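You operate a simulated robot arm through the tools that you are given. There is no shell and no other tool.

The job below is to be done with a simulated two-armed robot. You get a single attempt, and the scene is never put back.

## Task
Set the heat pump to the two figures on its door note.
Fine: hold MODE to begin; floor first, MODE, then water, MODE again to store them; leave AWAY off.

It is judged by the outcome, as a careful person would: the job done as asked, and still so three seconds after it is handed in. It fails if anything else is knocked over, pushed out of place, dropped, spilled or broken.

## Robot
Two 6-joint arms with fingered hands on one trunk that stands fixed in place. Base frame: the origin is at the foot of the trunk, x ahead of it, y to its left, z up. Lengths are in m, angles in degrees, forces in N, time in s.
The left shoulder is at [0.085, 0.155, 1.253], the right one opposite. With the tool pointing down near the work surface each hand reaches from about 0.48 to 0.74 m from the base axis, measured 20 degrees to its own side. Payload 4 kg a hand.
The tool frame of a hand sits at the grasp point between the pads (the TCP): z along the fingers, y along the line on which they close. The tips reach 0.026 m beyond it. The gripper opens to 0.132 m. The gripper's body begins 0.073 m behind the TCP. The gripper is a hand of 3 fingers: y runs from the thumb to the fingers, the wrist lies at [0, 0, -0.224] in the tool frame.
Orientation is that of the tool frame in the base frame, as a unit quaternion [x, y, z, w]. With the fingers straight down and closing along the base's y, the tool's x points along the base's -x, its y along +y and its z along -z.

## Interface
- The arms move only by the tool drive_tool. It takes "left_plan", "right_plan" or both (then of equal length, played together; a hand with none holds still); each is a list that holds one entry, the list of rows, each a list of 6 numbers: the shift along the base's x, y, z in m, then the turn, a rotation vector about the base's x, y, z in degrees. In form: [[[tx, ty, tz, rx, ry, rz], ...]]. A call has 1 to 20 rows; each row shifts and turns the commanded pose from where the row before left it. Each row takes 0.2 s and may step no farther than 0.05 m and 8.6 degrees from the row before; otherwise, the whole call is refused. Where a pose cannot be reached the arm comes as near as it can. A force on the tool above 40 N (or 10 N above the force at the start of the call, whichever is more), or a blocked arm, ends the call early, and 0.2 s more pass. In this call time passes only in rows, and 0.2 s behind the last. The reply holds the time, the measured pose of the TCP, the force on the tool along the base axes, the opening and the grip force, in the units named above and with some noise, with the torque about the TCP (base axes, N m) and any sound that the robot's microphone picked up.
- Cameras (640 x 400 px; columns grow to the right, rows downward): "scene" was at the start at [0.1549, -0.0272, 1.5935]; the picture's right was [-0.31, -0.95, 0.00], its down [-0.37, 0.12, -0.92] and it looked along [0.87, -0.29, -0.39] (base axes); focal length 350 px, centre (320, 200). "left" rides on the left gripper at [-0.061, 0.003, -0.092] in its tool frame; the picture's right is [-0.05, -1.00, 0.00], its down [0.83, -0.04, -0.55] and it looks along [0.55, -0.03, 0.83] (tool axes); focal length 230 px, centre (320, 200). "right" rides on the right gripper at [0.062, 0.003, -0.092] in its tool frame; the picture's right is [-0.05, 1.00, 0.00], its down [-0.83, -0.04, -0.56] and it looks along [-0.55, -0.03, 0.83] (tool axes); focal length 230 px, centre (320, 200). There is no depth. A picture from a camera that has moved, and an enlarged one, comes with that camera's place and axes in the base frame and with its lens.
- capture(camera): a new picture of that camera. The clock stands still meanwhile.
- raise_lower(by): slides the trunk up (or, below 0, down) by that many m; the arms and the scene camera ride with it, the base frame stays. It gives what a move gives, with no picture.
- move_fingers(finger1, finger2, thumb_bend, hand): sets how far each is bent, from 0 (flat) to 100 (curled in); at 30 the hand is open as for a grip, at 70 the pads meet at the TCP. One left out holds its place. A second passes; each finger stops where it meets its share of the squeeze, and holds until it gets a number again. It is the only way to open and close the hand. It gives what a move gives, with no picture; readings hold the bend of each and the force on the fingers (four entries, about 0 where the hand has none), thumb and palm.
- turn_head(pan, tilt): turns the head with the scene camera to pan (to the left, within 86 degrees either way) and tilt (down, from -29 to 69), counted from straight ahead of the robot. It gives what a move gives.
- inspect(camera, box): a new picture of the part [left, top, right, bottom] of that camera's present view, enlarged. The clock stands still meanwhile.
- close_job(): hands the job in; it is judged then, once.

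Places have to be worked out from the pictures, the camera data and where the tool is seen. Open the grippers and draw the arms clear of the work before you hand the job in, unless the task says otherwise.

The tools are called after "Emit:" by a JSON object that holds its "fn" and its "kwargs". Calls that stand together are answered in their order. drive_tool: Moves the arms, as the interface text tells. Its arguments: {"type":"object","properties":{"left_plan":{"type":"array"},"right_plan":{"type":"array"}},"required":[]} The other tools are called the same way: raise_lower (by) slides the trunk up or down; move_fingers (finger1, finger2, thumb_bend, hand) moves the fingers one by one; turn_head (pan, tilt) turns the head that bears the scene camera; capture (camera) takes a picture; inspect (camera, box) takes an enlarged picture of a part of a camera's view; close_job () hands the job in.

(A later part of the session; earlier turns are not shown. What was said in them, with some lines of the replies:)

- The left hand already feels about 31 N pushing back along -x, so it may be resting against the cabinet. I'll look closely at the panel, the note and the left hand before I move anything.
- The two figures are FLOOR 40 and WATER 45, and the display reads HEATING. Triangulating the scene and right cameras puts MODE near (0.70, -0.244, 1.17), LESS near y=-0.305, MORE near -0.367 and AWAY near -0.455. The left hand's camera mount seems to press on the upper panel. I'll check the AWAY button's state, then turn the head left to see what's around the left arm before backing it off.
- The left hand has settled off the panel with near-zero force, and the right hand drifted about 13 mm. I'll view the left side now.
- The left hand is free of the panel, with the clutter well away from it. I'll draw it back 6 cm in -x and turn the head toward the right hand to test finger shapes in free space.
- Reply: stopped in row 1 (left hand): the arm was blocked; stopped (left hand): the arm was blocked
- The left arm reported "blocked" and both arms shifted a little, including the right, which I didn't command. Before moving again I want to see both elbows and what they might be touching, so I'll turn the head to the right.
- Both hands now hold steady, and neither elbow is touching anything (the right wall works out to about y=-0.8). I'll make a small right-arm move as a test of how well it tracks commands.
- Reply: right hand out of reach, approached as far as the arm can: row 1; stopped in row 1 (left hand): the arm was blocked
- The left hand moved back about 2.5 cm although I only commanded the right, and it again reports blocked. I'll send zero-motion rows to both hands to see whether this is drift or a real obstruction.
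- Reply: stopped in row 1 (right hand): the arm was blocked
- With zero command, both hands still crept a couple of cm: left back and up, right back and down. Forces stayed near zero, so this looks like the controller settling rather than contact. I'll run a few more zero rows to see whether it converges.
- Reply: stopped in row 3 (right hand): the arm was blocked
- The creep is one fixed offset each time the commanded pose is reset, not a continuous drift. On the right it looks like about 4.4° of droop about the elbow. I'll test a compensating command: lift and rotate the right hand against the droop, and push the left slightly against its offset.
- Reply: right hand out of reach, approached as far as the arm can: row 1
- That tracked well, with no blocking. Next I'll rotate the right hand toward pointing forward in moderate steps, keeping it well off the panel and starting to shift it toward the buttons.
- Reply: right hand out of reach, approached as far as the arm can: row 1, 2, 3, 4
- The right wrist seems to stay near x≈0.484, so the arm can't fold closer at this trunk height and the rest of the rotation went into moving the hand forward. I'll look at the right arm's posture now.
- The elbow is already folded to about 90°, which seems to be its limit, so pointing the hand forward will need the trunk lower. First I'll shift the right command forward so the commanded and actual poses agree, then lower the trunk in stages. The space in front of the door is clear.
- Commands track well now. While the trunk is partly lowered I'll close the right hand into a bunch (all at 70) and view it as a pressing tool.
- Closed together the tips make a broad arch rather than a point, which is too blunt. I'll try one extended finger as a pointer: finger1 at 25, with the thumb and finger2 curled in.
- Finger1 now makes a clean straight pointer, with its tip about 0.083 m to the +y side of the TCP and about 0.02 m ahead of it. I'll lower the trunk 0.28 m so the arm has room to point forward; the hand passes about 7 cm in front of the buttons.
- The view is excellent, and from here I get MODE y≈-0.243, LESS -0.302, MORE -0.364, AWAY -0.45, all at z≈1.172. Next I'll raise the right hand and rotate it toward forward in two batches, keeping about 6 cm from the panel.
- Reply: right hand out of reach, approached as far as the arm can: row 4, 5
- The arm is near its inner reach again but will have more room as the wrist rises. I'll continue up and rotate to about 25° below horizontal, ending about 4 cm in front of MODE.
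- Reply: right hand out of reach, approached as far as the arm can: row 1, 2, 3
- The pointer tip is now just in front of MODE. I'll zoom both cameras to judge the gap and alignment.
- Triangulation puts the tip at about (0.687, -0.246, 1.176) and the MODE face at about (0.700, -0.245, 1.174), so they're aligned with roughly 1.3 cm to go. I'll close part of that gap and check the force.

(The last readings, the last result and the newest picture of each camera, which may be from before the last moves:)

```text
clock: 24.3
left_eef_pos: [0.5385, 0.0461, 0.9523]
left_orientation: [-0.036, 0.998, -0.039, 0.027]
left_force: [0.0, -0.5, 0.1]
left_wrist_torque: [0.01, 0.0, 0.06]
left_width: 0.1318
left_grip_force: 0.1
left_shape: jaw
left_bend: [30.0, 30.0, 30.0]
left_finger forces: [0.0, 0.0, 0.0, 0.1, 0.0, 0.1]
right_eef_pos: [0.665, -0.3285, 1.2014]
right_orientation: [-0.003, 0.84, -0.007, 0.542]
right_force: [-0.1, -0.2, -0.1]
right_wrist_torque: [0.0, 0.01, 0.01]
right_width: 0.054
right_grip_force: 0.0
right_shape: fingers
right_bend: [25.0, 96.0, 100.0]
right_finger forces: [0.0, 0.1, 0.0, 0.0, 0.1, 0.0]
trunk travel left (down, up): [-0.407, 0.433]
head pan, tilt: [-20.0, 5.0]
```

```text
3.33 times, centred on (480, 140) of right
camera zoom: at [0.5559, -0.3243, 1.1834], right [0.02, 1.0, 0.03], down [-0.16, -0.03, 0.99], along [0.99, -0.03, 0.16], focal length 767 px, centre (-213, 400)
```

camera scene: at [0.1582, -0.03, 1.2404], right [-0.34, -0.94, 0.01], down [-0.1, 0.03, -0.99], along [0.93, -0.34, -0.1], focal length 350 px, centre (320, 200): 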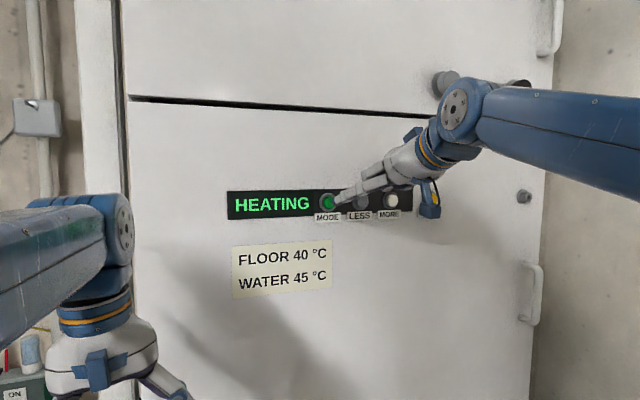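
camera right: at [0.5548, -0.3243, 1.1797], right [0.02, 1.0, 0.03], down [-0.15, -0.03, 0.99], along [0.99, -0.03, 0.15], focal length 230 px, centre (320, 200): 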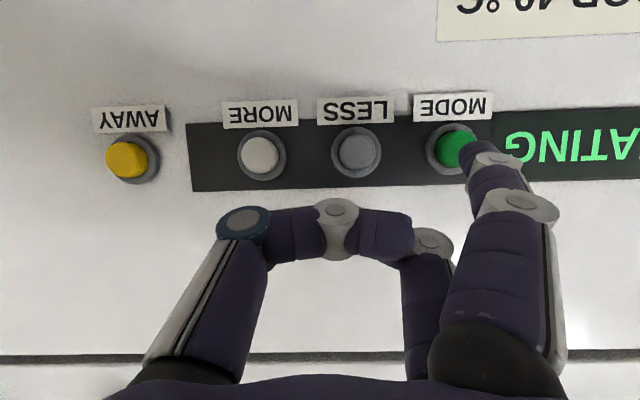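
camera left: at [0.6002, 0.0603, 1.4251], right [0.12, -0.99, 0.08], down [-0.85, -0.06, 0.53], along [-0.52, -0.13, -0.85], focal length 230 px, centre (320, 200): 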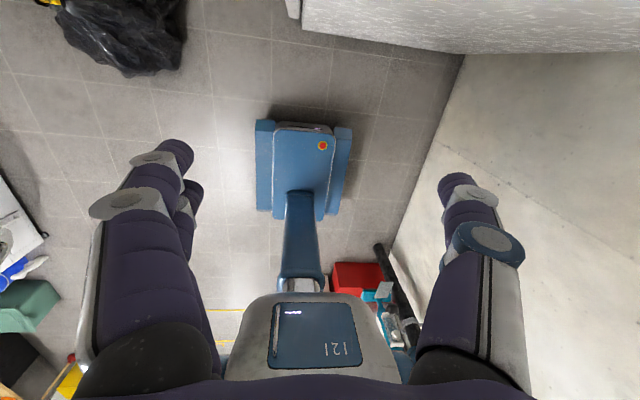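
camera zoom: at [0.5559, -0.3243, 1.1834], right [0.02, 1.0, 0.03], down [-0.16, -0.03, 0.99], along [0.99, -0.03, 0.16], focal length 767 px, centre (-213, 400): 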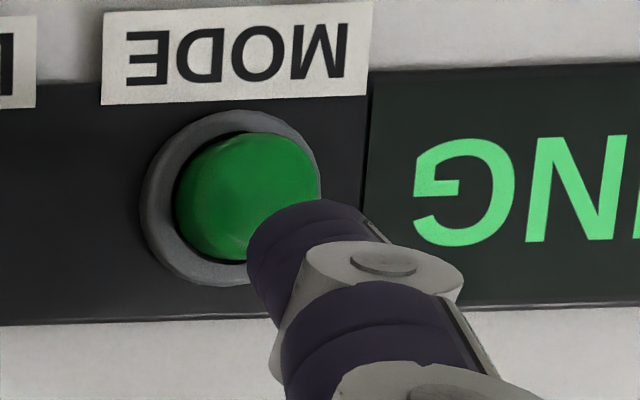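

The hand rose 5 mm instead of moving forward, so there's some offset in tracking here and I'll servo on the readings. Next I'll step forward and down a little.

Emit:
{"fn": "drive_tool", "kwargs": {"right_plan": [[[0.003, 0, -0.004, 0, 0, 0], [0.003, 0, -0.003, 0, 0, 0]]]}}

```text
clock: 24.9
left_eef_pos: [0.5398, 0.045, 0.9523]
left_orientation: [-0.036, 0.998, -0.041, 0.028]
left_force: [-0.1, -0.1, 0.3]
left_wrist_torque: [0.0, 0.0, 0.03]
left_width: 0.1321
left_grip_force: 0.1
left_shape: jaw
left_bend: [30.0, 30.0, 30.0]
left_finger forces: [0.1, 0.0, 0.1, 0.0, 0.1, 0.0]
right_eef_pos: [0.6678, -0.327, 1.2015]
right_orientation: [-0.003, 0.837, -0.007, 0.547]
right_force: [-0.7, -0.5, -0.1]
right_wrist_torque: [0.03, 0.02, 0.02]
right_width: 0.054
right_grip_force: 0.0
right_shape: fingers
right_bend: [25.0, 96.0, 100.0]
right_finger forces: [0.0, 0.0, 0.0, 0.0, 0.0, 0.0]
trunk travel left (down, up): [-0.407, 0.433]
head pan, tilt: [-20.0, 5.0]
```

The tracking lags a bit, so I'll hold still a moment to see whether it settles.

Emit:
{"fn": "drive_tool", "kwargs": {"right_plan": [[[0, 0, 0, 0, 0, 0], [0, 0, 0, 0, 0, 0]]]}}

```text
clock: 25.5
left_eef_pos: [0.5385, 0.0467, 0.9509]
left_orientation: [-0.036, 0.998, -0.04, 0.028]
left_force: [0.2, -0.9, 0.5]
left_wrist_torque: [-0.01, 0.02, -0.01]
left_width: 0.1319
left_grip_force: 0.1
left_shape: jaw
left_bend: [30.0, 30.0, 30.0]
left_finger forces: [0.0, 0.0, 0.0, 0.0, 0.1, 0.0]
right_eef_pos: [0.668, -0.327, 1.2006]
right_orientation: [-0.003, 0.837, -0.007, 0.547]
right_force: [0.0, -0.2, 0.4]
right_wrist_torque: [-0.04, 0.03, 0.0]
right_width: 0.0539
right_grip_force: 0.0
right_shape: fingers
right_bend: [25.0, 96.0, 100.0]
right_finger forces: [0.0, 0.1, 0.0, 0.1, 0.0, 0.0]
trunk travel left (down, up): [-0.407, 0.433]
head pan, tilt: [-20.0, 5.0]
```

The wrist is sitting exactly on its inner reach limit, at about (0.4625, -0.327, 1.291), which is why small commands only pitch the hand. Lowering the trunk another 6 cm gives room to retreat. The tip has about 1 cm of clearance from the button as it moves down.

Emit:
{"fn": "raise_lower", "kwargs": {"by": -0.06}}

```text
clock: 26.5
left_eef_pos: [0.5402, 0.0449, 0.8918]
left_orientation: [-0.035, 0.998, -0.039, 0.028]
left_force: [0.2, 0.3, -0.1]
left_wrist_torque: [-0.02, 0.02, 0.0]
left_width: 0.132
left_grip_force: 0.0
left_shape: jaw
left_bend: [30.0, 30.0, 30.0]
left_finger forces: [0.0, 0.0, 0.0, 0.0, 0.0, 0.0]
right_eef_pos: [0.6671, -0.3276, 1.1417]
right_orientation: [-0.003, 0.837, -0.007, 0.547]
right_force: [-0.2, 0.5, -0.5]
right_wrist_torque: [0.02, -0.02, -0.01]
right_width: 0.0539
right_grip_force: 0.0
right_shape: fingers
right_bend: [25.0, 96.0, 100.0]
right_finger forces: [0.1, 0.1, 0.0, 0.0, 0.1, 0.0]
trunk travel left (down, up): [-0.347, 0.493]
head pan, tilt: [-20.0, 5.0]
```

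The right hand rode down cleanly. I'll raise it back to button height while pulling back 2 cm in x.

Emit:
{"fn": "drive_tool", "kwargs": {"right_plan": [[[-0.01, 0, 0.017, 0, 0, 0], [-0.01, 0, 0.017, 0, 0, 0], [0, 0, 0.017, 0, 0, 0]]]}}

```text
clock: 27.3
left_eef_pos: [0.5403, 0.0456, 0.8915]
left_orientation: [-0.037, 0.998, -0.039, 0.026]
left_force: [-0.8, 0.4, 0.3]
left_wrist_torque: [-0.04, -0.02, 0.01]
left_width: 0.1321
left_grip_force: 0.1
left_shape: jaw
left_bend: [30.0, 30.0, 30.0]
left_finger forces: [0.1, 0.0, 0.0, 0.0, 0.0, 0.1]
right_eef_pos: [0.6469, -0.3282, 1.1937]
right_orientation: [-0.003, 0.837, -0.007, 0.547]
right_force: [-0.6, -0.5, -0.5]
right_wrist_torque: [0.01, -0.02, -0.01]
right_width: 0.0539
right_grip_force: 0.2
right_shape: fingers
right_bend: [25.0, 96.0, 100.0]
right_finger forces: [0.0, 0.0, 0.0, 0.0, 0.1, 0.1]
trunk travel left (down, up): [-0.347, 0.493]
head pan, tilt: [-20.0, 5.0]
```

Tracking is now exact. I'll take fresh pictures to re-check the tip against MODE before pressing.

Emit:
{"fn": "capture", "kwargs": {"camera": "scene"}}

Emit:
{"fn": "inspect", "kwargs": {"camera": "scene", "box": [290, 130, 450, 230]}}

Emit:
{"fn": "inspect", "kwargs": {"camera": "right", "box": [340, 80, 580, 230]}}

```text
taken
camera scene: at [0.1574, -0.0301, 1.1803], right [-0.34, -0.94, 0.01], down [-0.1, 0.03, -0.99], along [0.93, -0.34, -0.1], focal length 350 px, centre (320, 200)
```

scene: 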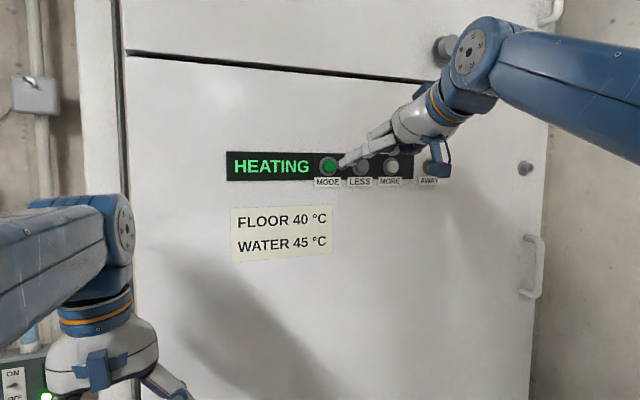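

```text
4.00 times, centred on (370, 180) of scene
camera zoom: at [0.1574, -0.0301, 1.1803], right [-0.34, -0.94, 0.01], down [-0.1, 0.03, -0.99], along [0.93, -0.34, -0.1], focal length 1399 px, centre (120, 280)
```

zoom: 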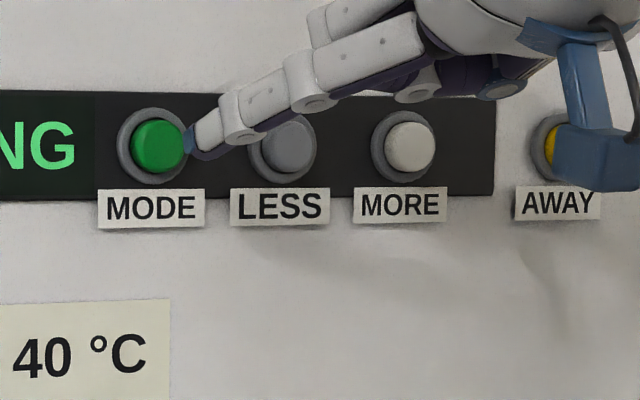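

```text
2.67 times, centred on (460, 155) of right
camera zoom: at [0.5384, -0.3245, 1.1741], right [0.02, 1.0, 0.03], down [-0.18, -0.03, 0.98], along [0.98, -0.03, 0.18], focal length 614 px, centre (-53, 320)
```

zoom: 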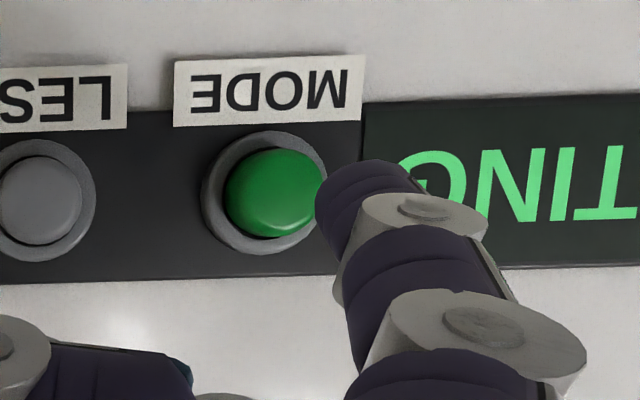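

The tip is aligned with MODE to within about 2 mm, with about 3 cm to go. I'll advance 2.2 cm to just short of contact.

Emit:
{"fn": "drive_tool", "kwargs": {"right_plan": [[[0.01, 0.0005, -0.0005, 0, 0, 0], [0.008, 0.0005, -0.0005, 0, 0, 0], [0.004, 0.0, -0.0005, 0, 0, 0]]]}}

Emit:
{"fn": "inspect", "kwargs": {"camera": "scene", "box": [290, 130, 450, 230]}}

Emit:
{"fn": "inspect", "kwargs": {"camera": "right", "box": [340, 80, 580, 230]}}

```text
clock: 28.1
left_eef_pos: [0.5388, 0.0455, 0.8919]
left_orientation: [-0.035, 0.998, -0.038, 0.028]
left_force: [0.3, -0.4, -0.1]
left_wrist_torque: [0.01, -0.01, 0.01]
left_width: 0.1319
left_grip_force: 0.0
left_shape: jaw
left_bend: [30.0, 30.0, 30.0]
left_finger forces: [0.0, 0.0, 0.1, 0.1, 0.1, 0.0]
right_eef_pos: [0.6712, -0.3273, 1.1909]
right_orientation: [-0.002, 0.837, -0.008, 0.547]
right_force: [0.4, -0.3, -0.5]
right_wrist_torque: [0.0, 0.01, -0.04]
right_width: 0.054
right_grip_force: 0.1
right_shape: fingers
right_bend: [25.0, 96.0, 100.0]
right_finger forces: [0.0, 0.0, 0.0, 0.0, 0.0, 0.0]
trunk travel left (down, up): [-0.347, 0.493]
head pan, tilt: [-20.0, 5.0]
```

```text
4.00 times, centred on (370, 180) of scene
camera zoom: at [0.1573, -0.0303, 1.1803], right [-0.34, -0.94, 0.01], down [-0.1, 0.03, -0.99], along [0.93, -0.34, -0.11], focal length 1399 px, centre (120, 280)
```

zoom: 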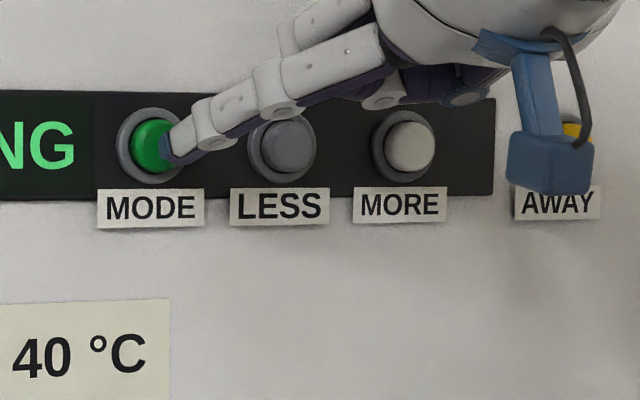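

```text
2.67 times, centred on (460, 155) of right
camera zoom: at [0.5612, -0.3235, 1.1719], right [0.02, 1.0, 0.03], down [-0.17, -0.03, 0.98], along [0.98, -0.03, 0.17], focal length 614 px, centre (-53, 320)
```

zoom: 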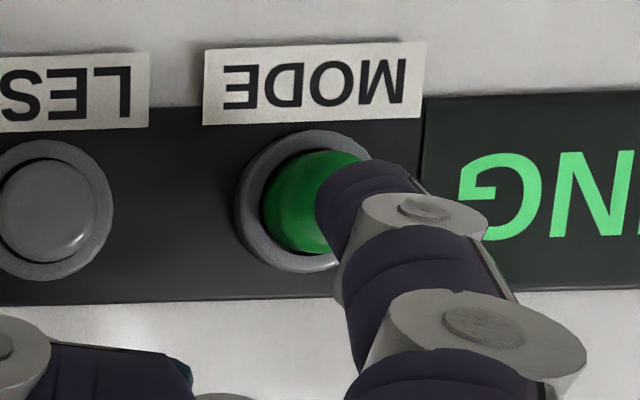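

The tip is almost touching MODE. I'll press in about 12 mm and hold for around 2.4 s, watching for force and any beep.

Emit:
{"fn": "drive_tool", "kwargs": {"right_plan": [[[0.004, 0, 0, 0, 0, 0], [0.004, 0, 0, 0, 0, 0], [0.004, 0, 0, 0, 0, 0], [0, 0, 0, 0, 0, 0], [0, 0, 0, 0, 0, 0], [0, 0, 0, 0, 0, 0], [0, 0, 0, 0, 0, 0], [0, 0, 0, 0, 0, 0], [0, 0, 0, 0, 0, 0], [0, 0, 0, 0, 0, 0], [0, 0, 0, 0, 0, 0], [0, 0, 0, 0, 0, 0], [0, 0, 0, 0, 0, 0], [0, 0, 0, 0, 0, 0], [0, 0, 0, 0, 0, 0]]]}}

Emit:
{"fn": "capture", "kwargs": {"camera": "scene"}}

Emit:
{"fn": "inspect", "kwargs": {"camera": "scene", "box": [220, 130, 450, 275]}}

```text
clock: 31.3
left_eef_pos: [0.538, 0.0448, 0.8905]
left_orientation: [-0.035, 0.998, -0.039, 0.027]
left_force: [0.0, -0.5, 0.2]
left_wrist_torque: [0.04, -0.02, -0.01]
left_width: 0.132
left_grip_force: 0.1
left_shape: jaw
left_bend: [30.0, 30.0, 30.0]
left_finger forces: [0.1, 0.0, 0.0, 0.0, 0.1, 0.0]
right_eef_pos: [0.6823, -0.3275, 1.1917]
right_orientation: [-0.004, 0.837, -0.006, 0.547]
right_force: [-2.5, -0.2, -0.9]
right_wrist_torque: [-0.07, 0.04, 0.2]
right_width: 0.0541
right_grip_force: 1.3
right_shape: fingers
right_bend: [25.0, 96.0, 100.0]
right_finger forces: [3.0, 0.1, 0.1, 0.0, 0.1, 0.0]
trunk travel left (down, up): [-0.347, 0.493]
head pan, tilt: [-20.0, 5.0]
heard: click
```

```text
taken
camera scene: at [0.1566, -0.0305, 1.1804], right [-0.34, -0.94, 0.01], down [-0.1, 0.03, -0.99], along [0.93, -0.34, -0.1], focal length 350 px, centre (320, 200)
```

scene: 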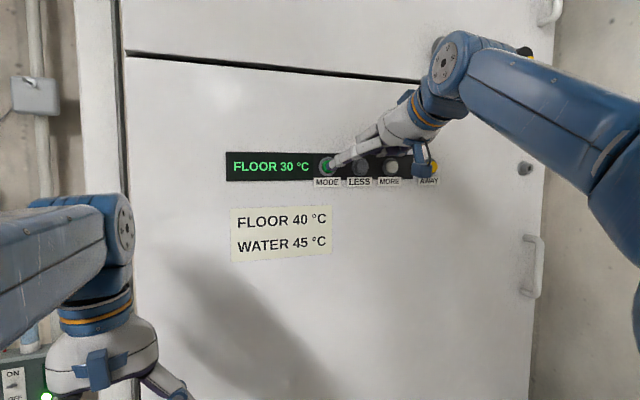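

```text
2.76 times, centred on (335, 202) of scene
camera zoom: at [0.1566, -0.0305, 1.1804], right [-0.34, -0.94, 0.01], down [-0.1, 0.03, -0.99], along [0.93, -0.34, -0.1], focal length 965 px, centre (279, 193)
```

zoom: 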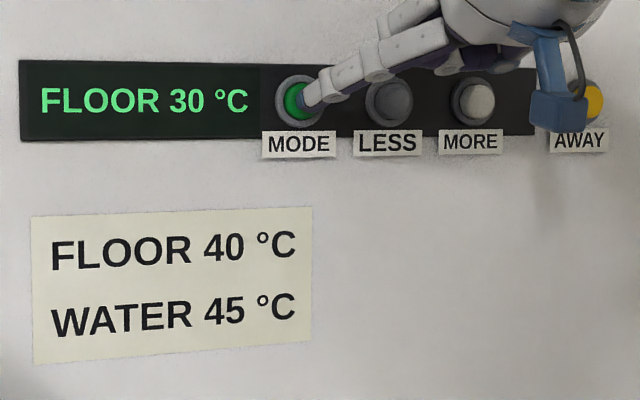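

The display now shows FLOOR 30 °C, so setting mode has begun. MORE sits beside AWAY, so I'll retreat and yaw the hand about 12°. That makes the pointing finger lead and keeps the curled fingers away from AWAY as I go to MORE.

Emit:
{"fn": "drive_tool", "kwargs": {"right_plan": [[[-0.03, 0, 0, 0, 0, 0], [-0.02, 0, 0, 0, 0, 0], [0, -0.037, 0, 0, 0, -4], [0, -0.037, 0, 0, 0, -4], [0, -0.038, 0, 0, 0, -4]]]}}

Emit:
{"fn": "capture", "kwargs": {"camera": "scene"}}

Emit:
{"fn": "capture", "kwargs": {"camera": "right"}}

Emit:
{"fn": "inspect", "kwargs": {"camera": "scene", "box": [330, 130, 490, 230]}}

```text
clock: 32.5
left_eef_pos: [0.5399, 0.0449, 0.891]
left_orientation: [-0.036, 0.998, -0.039, 0.027]
left_force: [-0.4, 0.3, 0.3]
left_wrist_torque: [-0.01, -0.04, 0.01]
left_width: 0.1318
left_grip_force: 0.1
left_shape: jaw
left_bend: [30.0, 30.0, 30.0]
left_finger forces: [0.1, 0.0, 0.1, 0.0, 0.1, 0.0]
right_eef_pos: [0.6361, -0.4413, 1.1931]
right_orientation: [0.085, 0.833, -0.064, 0.544]
right_force: [0.3, 0.5, -0.8]
right_wrist_torque: [-0.01, 0.01, 0.05]
right_width: 0.0543
right_grip_force: 0.0
right_shape: fingers
right_bend: [25.0, 96.0, 100.0]
right_finger forces: [0.0, 0.0, 0.1, 0.0, 0.0, 0.0]
right hand out of reach, approached as far as the arm can: row 2
trunk travel left (down, up): [-0.347, 0.493]
head pan, tilt: [-20.0, 5.0]
```

```text
taken
camera scene: at [0.1575, -0.0312, 1.1802], right [-0.34, -0.94, 0.01], down [-0.1, 0.03, -0.99], along [0.93, -0.34, -0.11], focal length 350 px, centre (320, 200)
```

scene: 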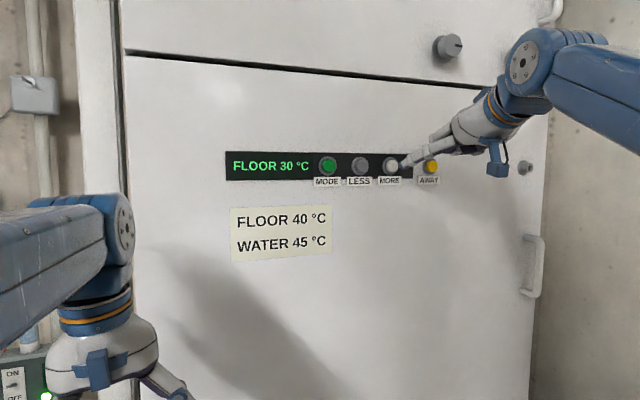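

```text
taken
camera right: at [0.5291, -0.4147, 1.1736], right [0.23, 0.97, 0.03], down [-0.18, 0.01, 0.98], along [0.96, -0.23, 0.17], focal length 230 px, centre (320, 200)
```

right: 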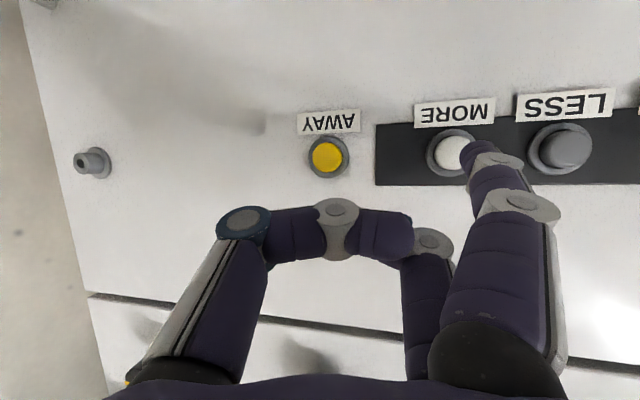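

```text
4.00 times, centred on (410, 180) of scene
camera zoom: at [0.1575, -0.0312, 1.1802], right [-0.34, -0.94, 0.01], down [-0.1, 0.03, -0.99], along [0.93, -0.34, -0.11], focal length 1399 px, centre (-40, 280)
```

zoom: 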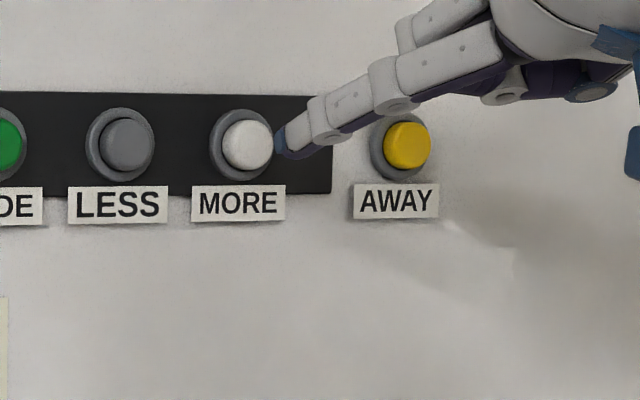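

The pointer is aligned with MORE and well clear of AWAY. I'll do one press and release to learn the step size.

Emit:
{"fn": "drive_tool", "kwargs": {"right_plan": [[[0.012, 0.0005, -0.001, 0, 0, 0], [0.012, 0.0005, -0.001, 0, 0, 0], [0.006, 0, 0, 0, 0, 0], [-0.02, 0, 0, 0, 0, 0]]]}}

Emit:
{"fn": "inspect", "kwargs": {"camera": "scene", "box": [220, 130, 450, 275]}}

```text
clock: 33.5
left_eef_pos: [0.5385, 0.0453, 0.8926]
left_orientation: [-0.037, 0.998, -0.039, 0.028]
left_force: [0.1, 0.2, 0.4]
left_wrist_torque: [0.0, -0.01, -0.01]
left_width: 0.1322
left_grip_force: 0.1
left_shape: jaw
left_bend: [30.0, 30.0, 30.0]
left_finger forces: [0.0, 0.0, 0.0, 0.0, 0.0, 0.1]
right_eef_pos: [0.6439, -0.4384, 1.1917]
right_orientation: [0.085, 0.832, -0.064, 0.544]
right_force: [-0.6, -0.5, -0.4]
right_wrist_torque: [0.01, 0.0, 0.04]
right_width: 0.0538
right_grip_force: 0.0
right_shape: fingers
right_bend: [25.0, 96.0, 100.0]
right_finger forces: [0.1, 0.1, 0.0, 0.0, 0.0, 0.1]
trunk travel left (down, up): [-0.347, 0.493]
head pan, tilt: [-20.0, 5.0]
heard: click
```

```text
2.76 times, centred on (335, 202) of scene
camera zoom: at [0.1555, -0.0303, 1.1807], right [-0.34, -0.94, 0.01], down [-0.1, 0.03, -0.99], along [0.93, -0.34, -0.1], focal length 965 px, centre (279, 193)
```

zoom: 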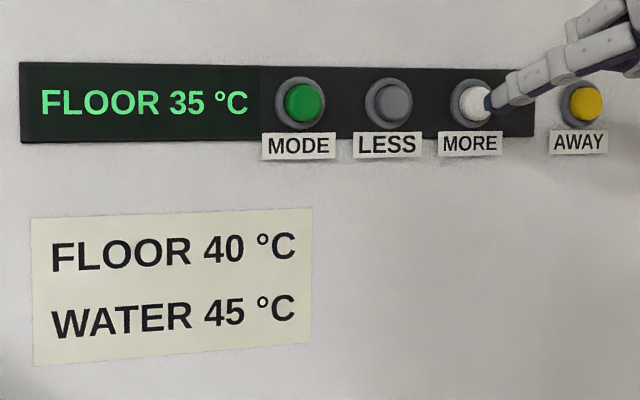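

One click, and the floor figure went to 35 °C, so each press is 5 °C. One more press gets it to 40.

Emit:
{"fn": "drive_tool", "kwargs": {"right_plan": [[[0.012, -0.0005, 0, 0, 0, 0], [0.01, -0.0005, 0, 0, 0, 0], [-0.025, 0, 0, 0, 0, 0]]]}}

Emit:
{"fn": "inspect", "kwargs": {"camera": "scene", "box": [220, 130, 450, 275]}}

```text
clock: 34.3
left_eef_pos: [0.5387, 0.0457, 0.8925]
left_orientation: [-0.035, 0.998, -0.04, 0.029]
left_force: [0.8, 0.3, 0.1]
left_wrist_torque: [0.02, -0.05, -0.01]
left_width: 0.132
left_grip_force: 0.0
left_shape: jaw
left_bend: [30.0, 30.0, 30.0]
left_finger forces: [0.0, 0.1, 0.0, 0.1, 0.1, 0.0]
right_eef_pos: [0.6412, -0.4397, 1.1935]
right_orientation: [0.084, 0.832, -0.064, 0.544]
right_force: [0.2, -1.1, -0.5]
right_wrist_torque: [0.01, 0.01, 0.0]
right_width: 0.0542
right_grip_force: 0.0
right_shape: fingers
right_bend: [25.0, 96.0, 100.0]
right_finger forces: [0.0, 0.1, 0.1, 0.1, 0.0, 0.0]
trunk travel left (down, up): [-0.347, 0.493]
head pan, tilt: [-20.0, 5.0]
heard: click
```

```text
2.76 times, centred on (335, 202) of scene
camera zoom: at [0.1551, -0.0303, 1.1807], right [-0.34, -0.94, 0.01], down [-0.1, 0.03, -0.99], along [0.93, -0.34, -0.1], focal length 965 px, centre (279, 193)
```

zoom: 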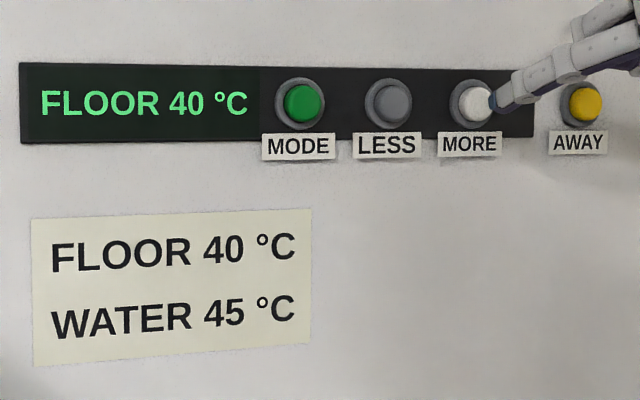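

The floor figure is at 40 °C. I'll move back in front of MODE, undoing the yaw, and check alignment before a short press.

Emit:
{"fn": "drive_tool", "kwargs": {"right_plan": [[[0, 0.0375, 0, 0, 0, 4], [0, 0.0375, 0, 0, 0, 4], [0.012, 0.0377, -0.001, 0, 0, 4]]]}}

Emit:
{"fn": "inspect", "kwargs": {"camera": "scene", "box": [220, 130, 450, 275]}}

Emit:
{"fn": "inspect", "kwargs": {"camera": "right", "box": [340, 80, 580, 230]}}

```text
clock: 35.1
left_eef_pos: [0.5401, 0.0453, 0.8906]
left_orientation: [-0.036, 0.998, -0.04, 0.028]
left_force: [-0.4, -0.1, 0.3]
left_wrist_torque: [0.0, 0.0, -0.04]
left_width: 0.1319
left_grip_force: 0.1
left_shape: jaw
left_bend: [30.0, 30.0, 30.0]
left_finger forces: [0.0, 0.0, 0.0, 0.0, 0.1, 0.0]
right_eef_pos: [0.6545, -0.3272, 1.1882]
right_orientation: [-0.004, 0.837, -0.007, 0.547]
right_force: [0.2, 0.2, -0.4]
right_wrist_torque: [-0.01, -0.02, -0.01]
right_width: 0.0539
right_grip_force: 0.1
right_shape: fingers
right_bend: [25.0, 96.0, 100.0]
right_finger forces: [0.0, 0.1, 0.0, 0.1, 0.1, 0.0]
trunk travel left (down, up): [-0.347, 0.493]
head pan, tilt: [-20.0, 5.0]
```

```text
2.76 times, centred on (335, 202) of scene
camera zoom: at [0.1577, -0.0295, 1.1803], right [-0.34, -0.94, 0.01], down [-0.1, 0.03, -0.99], along [0.93, -0.34, -0.11], focal length 965 px, centre (279, 193)
```

zoom: 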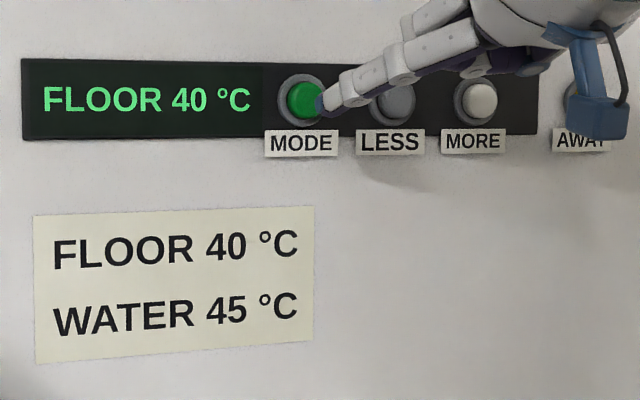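

```text
2.67 times, centred on (460, 155) of right
camera zoom: at [0.545, -0.3226, 1.17], right [0.02, 1.0, 0.03], down [-0.17, -0.03, 0.98], along [0.98, -0.03, 0.17], focal length 614 px, centre (-53, 320)
```

zoom: 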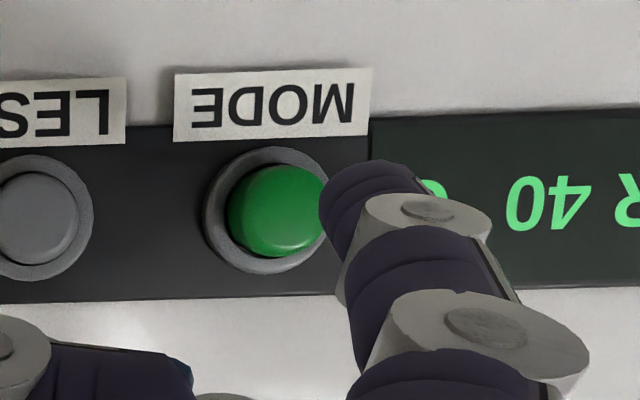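

The tip is in line with MODE, a few mm low. I'll correct that and make a short press and release.

Emit:
{"fn": "drive_tool", "kwargs": {"right_plan": [[[0.014, 0, 0.0015, 0, 0, 0], [0.014, 0, 0.001, 0, 0, 0], [-0.022, 0, 0, 0, 0, 0]]]}}

Emit:
{"fn": "inspect", "kwargs": {"camera": "scene", "box": [220, 130, 450, 275]}}

```text
clock: 35.9
left_eef_pos: [0.5374, 0.0461, 0.8919]
left_orientation: [-0.035, 0.998, -0.039, 0.028]
left_force: [-0.1, -0.7, 0.6]
left_wrist_torque: [0.02, -0.02, 0.01]
left_width: 0.1322
left_grip_force: 0.1
left_shape: jaw
left_bend: [30.0, 30.0, 30.0]
left_finger forces: [0.1, 0.0, 0.1, 0.1, 0.0, 0.0]
right_eef_pos: [0.658, -0.3263, 1.1939]
right_orientation: [-0.004, 0.837, -0.007, 0.547]
right_force: [0.0, -0.6, 0.5]
right_wrist_torque: [0.0, 0.02, 0.04]
right_width: 0.0541
right_grip_force: 0.0
right_shape: fingers
right_bend: [25.0, 96.0, 100.0]
right_finger forces: [0.1, 0.0, 0.1, 0.0, 0.0, 0.1]
trunk travel left (down, up): [-0.347, 0.493]
head pan, tilt: [-20.0, 5.0]
```

```text
2.76 times, centred on (335, 202) of scene
camera zoom: at [0.1553, -0.0302, 1.1807], right [-0.34, -0.94, 0.01], down [-0.1, 0.03, -0.99], along [0.93, -0.34, -0.1], focal length 965 px, centre (279, 193)
```

zoom: 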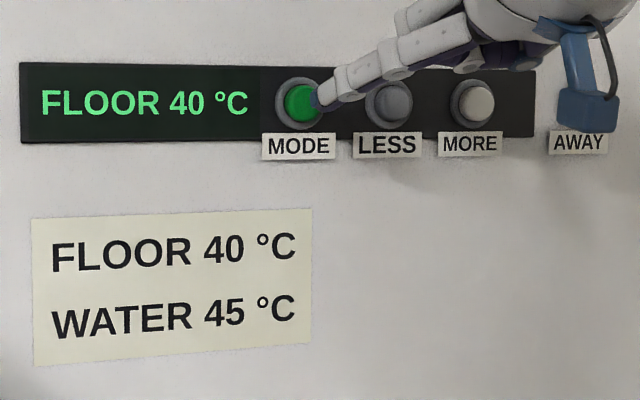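

No click was heard and the display is unchanged, so that press was too shallow. I'll go a few mm deeper with a brief dwell.

Emit:
{"fn": "drive_tool", "kwargs": {"right_plan": [[[0.014, 0, -0.001, 0, 0, 0], [0.012, 0, -0.001, 0, 0, 0], [0.002, 0, 0, 0, 0, 0], [-0.025, 0, 0, 0, 0, 0]]]}}

Emit:
{"fn": "inspect", "kwargs": {"camera": "scene", "box": [220, 130, 450, 275]}}

```text
clock: 36.9
left_eef_pos: [0.5376, 0.0459, 0.892]
left_orientation: [-0.035, 0.998, -0.04, 0.029]
left_force: [0.5, 0.0, 0.4]
left_wrist_torque: [0.01, -0.04, 0.04]
left_width: 0.1321
left_grip_force: 0.0
left_shape: jaw
left_bend: [30.0, 30.0, 30.0]
left_finger forces: [0.1, 0.1, 0.0, 0.1, 0.0, 0.1]
right_eef_pos: [0.662, -0.3258, 1.1912]
right_orientation: [-0.003, 0.837, -0.007, 0.547]
right_force: [0.0, 0.1, 0.9]
right_wrist_torque: [-0.02, 0.01, 0.01]
right_width: 0.0542
right_grip_force: 0.0
right_shape: fingers
right_bend: [25.0, 96.0, 100.0]
right_finger forces: [0.1, 0.0, 0.0, 0.0, 0.0, 0.1]
trunk travel left (down, up): [-0.347, 0.493]
head pan, tilt: [-20.0, 5.0]
heard: click
```

```text
2.76 times, centred on (335, 202) of scene
camera zoom: at [0.1554, -0.0305, 1.1807], right [-0.34, -0.94, 0.01], down [-0.1, 0.03, -0.99], along [0.93, -0.34, -0.1], focal length 965 px, centre (279, 193)
```

zoom: 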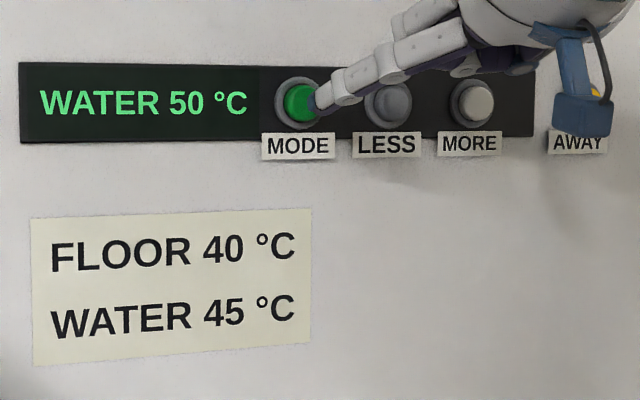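

The display now shows WATER 50 °C, so one LESS press should give 45. I'll back off and line up with LESS (y≈-0.303), yawing again to keep the curled fingers clear of MORE.

Emit:
{"fn": "drive_tool", "kwargs": {"right_plan": [[[-0.02, 0, 0, 0, 0, 0], [0, -0.0265, 0, 0, 0, -6], [0, -0.0265, 0, 0, 0, -6]]]}}

Emit:
{"fn": "inspect", "kwargs": {"camera": "scene", "box": [220, 130, 450, 275]}}

Emit:
{"fn": "inspect", "kwargs": {"camera": "right", "box": [300, 80, 580, 255]}}

```text
clock: 37.7
left_eef_pos: [0.5398, 0.045, 0.8913]
left_orientation: [-0.035, 0.998, -0.038, 0.027]
left_force: [-0.4, 0.0, -0.1]
left_wrist_torque: [0.02, 0.0, 0.02]
left_width: 0.1322
left_grip_force: 0.1
left_shape: jaw
left_bend: [30.0, 30.0, 30.0]
left_finger forces: [0.0, 0.0, 0.0, 0.0, 0.0, 0.0]
right_eef_pos: [0.6437, -0.3802, 1.1906]
right_orientation: [0.085, 0.833, -0.064, 0.544]
right_force: [-0.4, -0.2, 0.0]
right_wrist_torque: [0.01, 0.0, 0.04]
right_width: 0.054
right_grip_force: 0.1
right_shape: fingers
right_bend: [25.0, 96.0, 100.0]
right_finger forces: [0.1, 0.0, 0.1, 0.0, 0.0, 0.0]
trunk travel left (down, up): [-0.347, 0.493]
head pan, tilt: [-20.0, 5.0]
```

```text
2.76 times, centred on (335, 202) of scene
camera zoom: at [0.1567, -0.0305, 1.1804], right [-0.34, -0.94, 0.01], down [-0.1, 0.03, -0.99], along [0.93, -0.34, -0.1], focal length 965 px, centre (279, 193)
```

zoom: 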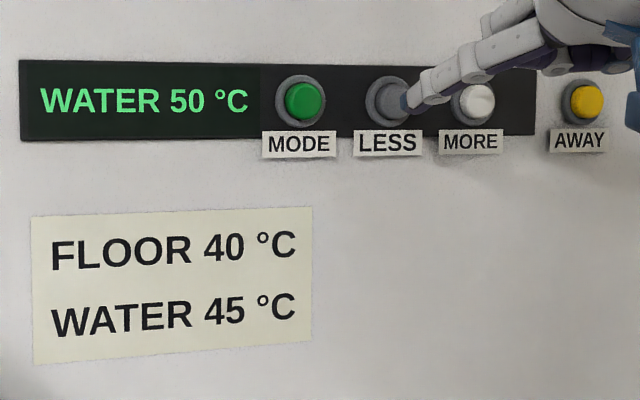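

```text
2.29 times, centred on (440, 168) of right
camera zoom: at [0.5367, -0.3538, 1.1718], right [0.23, 0.97, 0.03], down [-0.18, 0.01, 0.98], along [0.96, -0.23, 0.17], focal length 526 px, centre (46, 274)
```

zoom: 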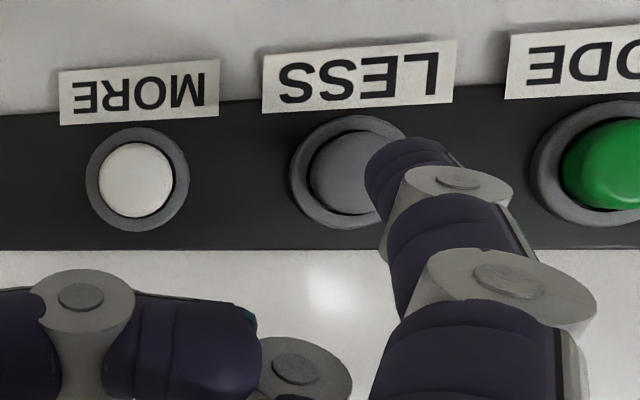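

The tip is aligned with LESS. I'll make one short press and release.

Emit:
{"fn": "drive_tool", "kwargs": {"right_plan": [[[0.012, 0.0005, 0, 0, 0, 0], [0.011, 0.0005, 0.0005, 0, 0, 0], [-0.025, 0, 0, 0, 0, 0]]]}}

Emit:
{"fn": "inspect", "kwargs": {"camera": "scene", "box": [220, 130, 450, 275]}}

```text
clock: 38.5
left_eef_pos: [0.5372, 0.045, 0.8917]
left_orientation: [-0.035, 0.998, -0.039, 0.029]
left_force: [-0.8, 0.2, 0.0]
left_wrist_torque: [0.01, -0.03, 0.01]
left_width: 0.1319
left_grip_force: 0.2
left_shape: jaw
left_bend: [30.0, 30.0, 30.0]
left_finger forces: [0.0, 0.0, 0.1, 0.1, 0.0, 0.0]
right_eef_pos: [0.6395, -0.3775, 1.1914]
right_orientation: [0.084, 0.833, -0.063, 0.544]
right_force: [-0.2, 0.3, -0.8]
right_wrist_torque: [0.01, 0.03, 0.05]
right_width: 0.0541
right_grip_force: 0.0
right_shape: fingers
right_bend: [25.0, 96.0, 100.0]
right_finger forces: [0.1, 0.0, 0.1, 0.0, 0.1, 0.0]
trunk travel left (down, up): [-0.347, 0.493]
head pan, tilt: [-20.0, 5.0]
heard: click
```

```text
2.76 times, centred on (335, 202) of scene
camera zoom: at [0.1554, -0.0303, 1.1807], right [-0.34, -0.94, 0.01], down [-0.1, 0.03, -0.99], along [0.93, -0.34, -0.1], focal length 965 px, centre (279, 193)
```

zoom: 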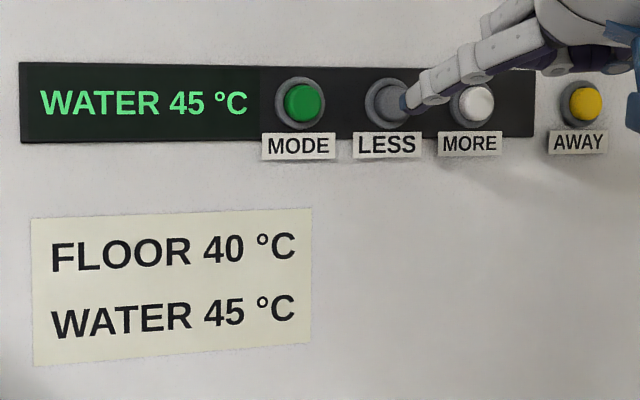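

WATER is at 45 °C. I'll move back in front of MODE for the final store press.

Emit:
{"fn": "drive_tool", "kwargs": {"right_plan": [[[0, 0.0255, 0, 0, 0, 6], [0.007, 0.0255, 0, 0, 0, 6], [0.008, 0, 0, 0, 0, 0]]]}}

Emit:
{"fn": "inspect", "kwargs": {"camera": "scene", "box": [220, 130, 450, 275]}}

```text
clock: 39.3
left_eef_pos: [0.5386, 0.0454, 0.8917]
left_orientation: [-0.035, 0.998, -0.039, 0.028]
left_force: [0.1, -0.4, -0.3]
left_wrist_torque: [-0.02, -0.03, 0.01]
left_width: 0.1318
left_grip_force: 0.0
left_shape: jaw
left_bend: [30.0, 30.0, 30.0]
left_finger forces: [0.0, 0.0, 0.0, 0.1, 0.0, 0.1]
right_eef_pos: [0.6569, -0.3273, 1.1914]
right_orientation: [-0.003, 0.837, -0.006, 0.547]
right_force: [-0.5, 0.4, 0.1]
right_wrist_torque: [-0.01, 0.0, -0.03]
right_width: 0.0541
right_grip_force: 0.0
right_shape: fingers
right_bend: [25.0, 96.0, 100.0]
right_finger forces: [0.1, 0.0, 0.0, 0.0, 0.1, 0.0]
trunk travel left (down, up): [-0.347, 0.493]
head pan, tilt: [-20.0, 5.0]
```

```text
2.76 times, centred on (335, 202) of scene
camera zoom: at [0.1572, -0.0304, 1.1803], right [-0.34, -0.94, 0.01], down [-0.1, 0.03, -0.99], along [0.93, -0.34, -0.11], focal length 965 px, centre (279, 193)
```

zoom: 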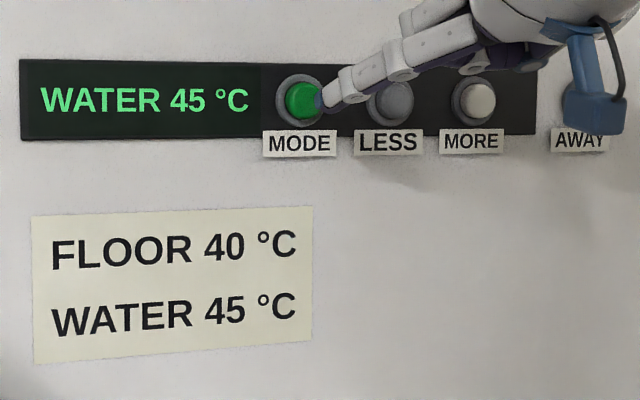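

The finger is aligned with MODE. I'll repeat the press depth that clicked last time, then release.

Emit:
{"fn": "drive_tool", "kwargs": {"right_plan": [[[0.014, 0, 0, 0, 0, 0], [0.013, 0, 0, 0, 0, 0], [0.002, 0, 0, 0, 0, 0], [-0.028, 0, 0, 0, 0, 0]]]}}

Emit:
{"fn": "inspect", "kwargs": {"camera": "scene", "box": [220, 130, 450, 275]}}

```text
clock: 40.3
left_eef_pos: [0.5371, 0.0459, 0.8925]
left_orientation: [-0.036, 0.998, -0.039, 0.028]
left_force: [-0.5, 0.9, 0.1]
left_wrist_torque: [0.01, -0.02, 0.03]
left_width: 0.1322
left_grip_force: 0.2
left_shape: jaw
left_bend: [30.0, 30.0, 30.0]
left_finger forces: [0.0, 0.1, 0.0, 0.1, 0.0, 0.0]
right_eef_pos: [0.6542, -0.3286, 1.1926]
right_orientation: [-0.003, 0.837, -0.007, 0.547]
right_force: [-1.1, 0.3, 0.5]
right_wrist_torque: [0.02, -0.03, 0.01]
right_width: 0.0543
right_grip_force: 0.2
right_shape: fingers
right_bend: [25.0, 96.0, 100.0]
right_finger forces: [0.0, 0.1, 0.0, 0.0, 0.0, 0.0]
trunk travel left (down, up): [-0.347, 0.493]
head pan, tilt: [-20.0, 5.0]
heard: click
```

```text
2.76 times, centred on (335, 202) of scene
camera zoom: at [0.1551, -0.0304, 1.1807], right [-0.34, -0.94, 0.01], down [-0.1, 0.03, -0.99], along [0.93, -0.34, -0.1], focal length 965 px, centre (279, 193)
```

zoom: 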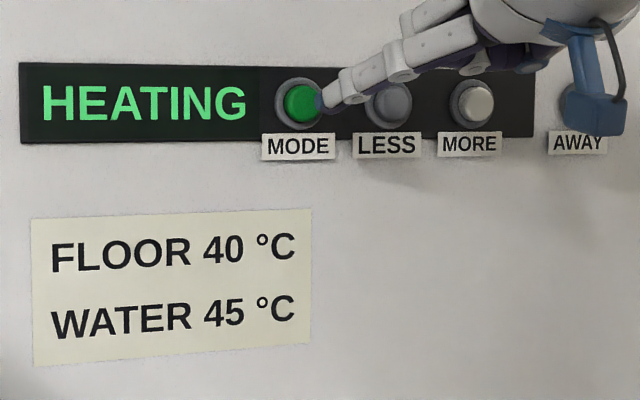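

The display went back to HEATING after the click, so both values are stored. I'll withdraw the right hand: back first, then down while rotating to fingers-down.

Emit:
{"fn": "drive_tool", "kwargs": {"right_plan": [[[-0.02, 0, 0, 0, 0, 0], [-0.004, -0.008, -0.02, 0, 5, 0], [-0.004, -0.008, -0.02, 0, 5, 0], [-0.004, -0.008, -0.02, 0, 5, 0], [-0.004, -0.008, -0.02, 0, 5, 0]]]}}

Emit:
{"fn": "capture", "kwargs": {"camera": "scene"}}

```text
clock: 41.5
left_eef_pos: [0.5401, 0.0449, 0.8911]
left_orientation: [-0.036, 0.998, -0.039, 0.027]
left_force: [-0.1, -0.3, 0.4]
left_wrist_torque: [-0.01, -0.01, 0.01]
left_width: 0.1322
left_grip_force: 0.0
left_shape: jaw
left_bend: [30.0, 30.0, 30.0]
left_finger forces: [0.0, 0.0, 0.1, 0.1, 0.0, 0.1]
right_eef_pos: [0.621, -0.3601, 1.1105]
right_orientation: [-0.006, 0.919, -0.004, 0.394]
right_force: [0.5, 0.0, 0.1]
right_wrist_torque: [0.0, -0.04, 0.0]
right_width: 0.0538
right_grip_force: 0.1
right_shape: fingers
right_bend: [25.0, 96.0, 100.0]
right_finger forces: [0.0, 0.0, 0.1, 0.0, 0.0, 0.0]
trunk travel left (down, up): [-0.347, 0.493]
head pan, tilt: [-20.0, 5.0]
```

```text
taken
camera scene: at [0.1572, -0.0306, 1.1803], right [-0.34, -0.94, 0.01], down [-0.1, 0.03, -0.99], along [0.93, -0.34, -0.11], focal length 350 px, centre (320, 200)
```

scene: 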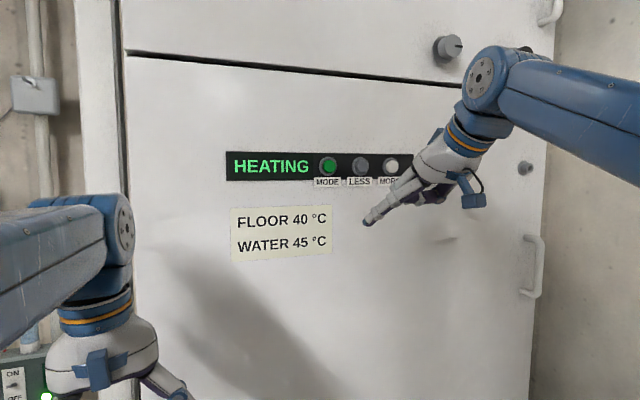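

Clean so far. I'll keep lowering and rotating away from the panel.

Emit:
{"fn": "drive_tool", "kwargs": {"right_plan": [[[-0.008, -0.012, -0.02, 0, 5, 0], [-0.008, -0.012, -0.02, 0, 5, 0], [-0.008, -0.012, -0.02, 0, 5, 0], [-0.008, -0.012, -0.02, 0, 5, 0], [-0.008, -0.012, -0.02, 0, 5, 0]]]}}

Emit:
{"fn": "move_fingers", "kwargs": {"hand": "right", "finger1": 30, "finger2": 30, "thumb_bend": 30}}

Emit:
{"fn": "capture", "kwargs": {"camera": "scene"}}

Emit:
{"fn": "inspect", "kwargs": {"camera": "scene", "box": [220, 130, 450, 275]}}

```text
clock: 42.7
left_eef_pos: [0.5396, 0.0453, 0.8918]
left_orientation: [-0.036, 0.998, -0.039, 0.027]
left_force: [-0.5, -1.1, -0.6]
left_wrist_torque: [-0.01, -0.01, 0.03]
left_width: 0.1319
left_grip_force: 0.0
left_shape: jaw
left_bend: [30.0, 30.0, 30.0]
left_finger forces: [0.0, 0.0, 0.0, 0.0, 0.0, 0.1]
right_eef_pos: [0.5822, -0.4209, 1.0113]
right_orientation: [-0.005, 0.983, -0.005, 0.185]
right_force: [1.0, 0.2, 0.9]
right_wrist_torque: [0.02, 0.0, 0.0]
right_width: 0.0541
right_grip_force: 0.0
right_shape: fingers
right_bend: [25.0, 96.0, 100.0]
right_finger forces: [0.1, 0.0, 0.0, 0.0, 0.0, 0.1]
trunk travel left (down, up): [-0.347, 0.493]
head pan, tilt: [-20.0, 5.0]
```

```text
clock: 43.7
left_eef_pos: [0.5392, 0.0448, 0.8913]
left_orientation: [-0.035, 0.998, -0.038, 0.028]
left_force: [-0.3, 0.1, 0.6]
left_wrist_torque: [-0.02, -0.04, 0.03]
left_width: 0.1319
left_grip_force: 0.0
left_shape: jaw
left_bend: [30.0, 30.0, 30.0]
left_finger forces: [0.0, 0.0, 0.1, 0.0, 0.0, 0.1]
right_eef_pos: [0.5829, -0.4206, 1.0107]
right_orientation: [-0.007, 0.983, -0.004, 0.185]
right_force: [0.0, -0.9, 0.6]
right_wrist_torque: [-0.01, -0.02, 0.03]
right_width: 0.1346
right_grip_force: 0.0
right_shape: fingers
right_bend: [30.0, 30.0, 30.0]
right_finger forces: [0.0, 0.0, 0.0, 0.0, 0.0, 0.1]
trunk travel left (down, up): [-0.347, 0.493]
head pan, tilt: [-20.0, 5.0]
```

```text
taken
camera scene: at [0.1572, -0.0303, 1.1804], right [-0.34, -0.94, 0.01], down [-0.1, 0.03, -0.99], along [0.93, -0.34, -0.1], focal length 350 px, centre (320, 200)
```

scene: 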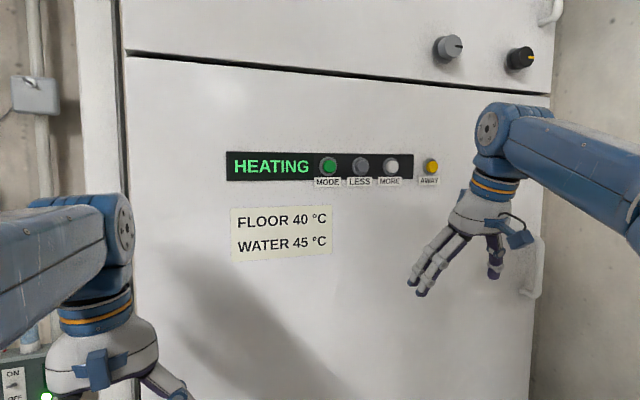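

```text
2.76 times, centred on (335, 202) of scene
camera zoom: at [0.1572, -0.0303, 1.1804], right [-0.34, -0.94, 0.01], down [-0.1, 0.03, -0.99], along [0.93, -0.34, -0.1], focal length 965 px, centre (279, 193)
```

zoom: 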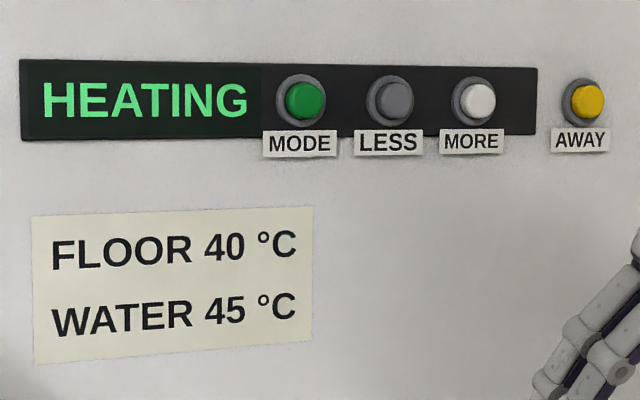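

The display reads HEATING, no button is pressed in, and AWAY looks the same as at the start. Both hands are open and clear of the panel, and nothing else has moved, so I'm handing the job in.

Emit:
{"fn": "close_job", "kwargs": {}}

```text
The job is handed in.
```

I set the heat pump to the two figures on its door note: floor 40 °C and water 45 °C.

- **Starting:** I held MODE until the display showed FLOOR 30 °C.
- **Floor:** two presses of MORE took it to 40 °C. My first short press of MODE was too light to click, so I pressed again and the display moved on to WATER 50 °C.
- **Water:** one press of LESS took it to 45 °C, and MODE stored both. The display then went back to HEATING. I didn't reopen the menu to read the values back.
- **AWAY:** I never pressed it, and it looked the same at the end as at the start.

When the job started, the left hand was already pressing on the upper panel with about 31 N. It came off by itself within the first second, and I saw no mark or movement from it. Nothing was knocked over or moved. Both hands were open and clear of the panel when I handed the job in.
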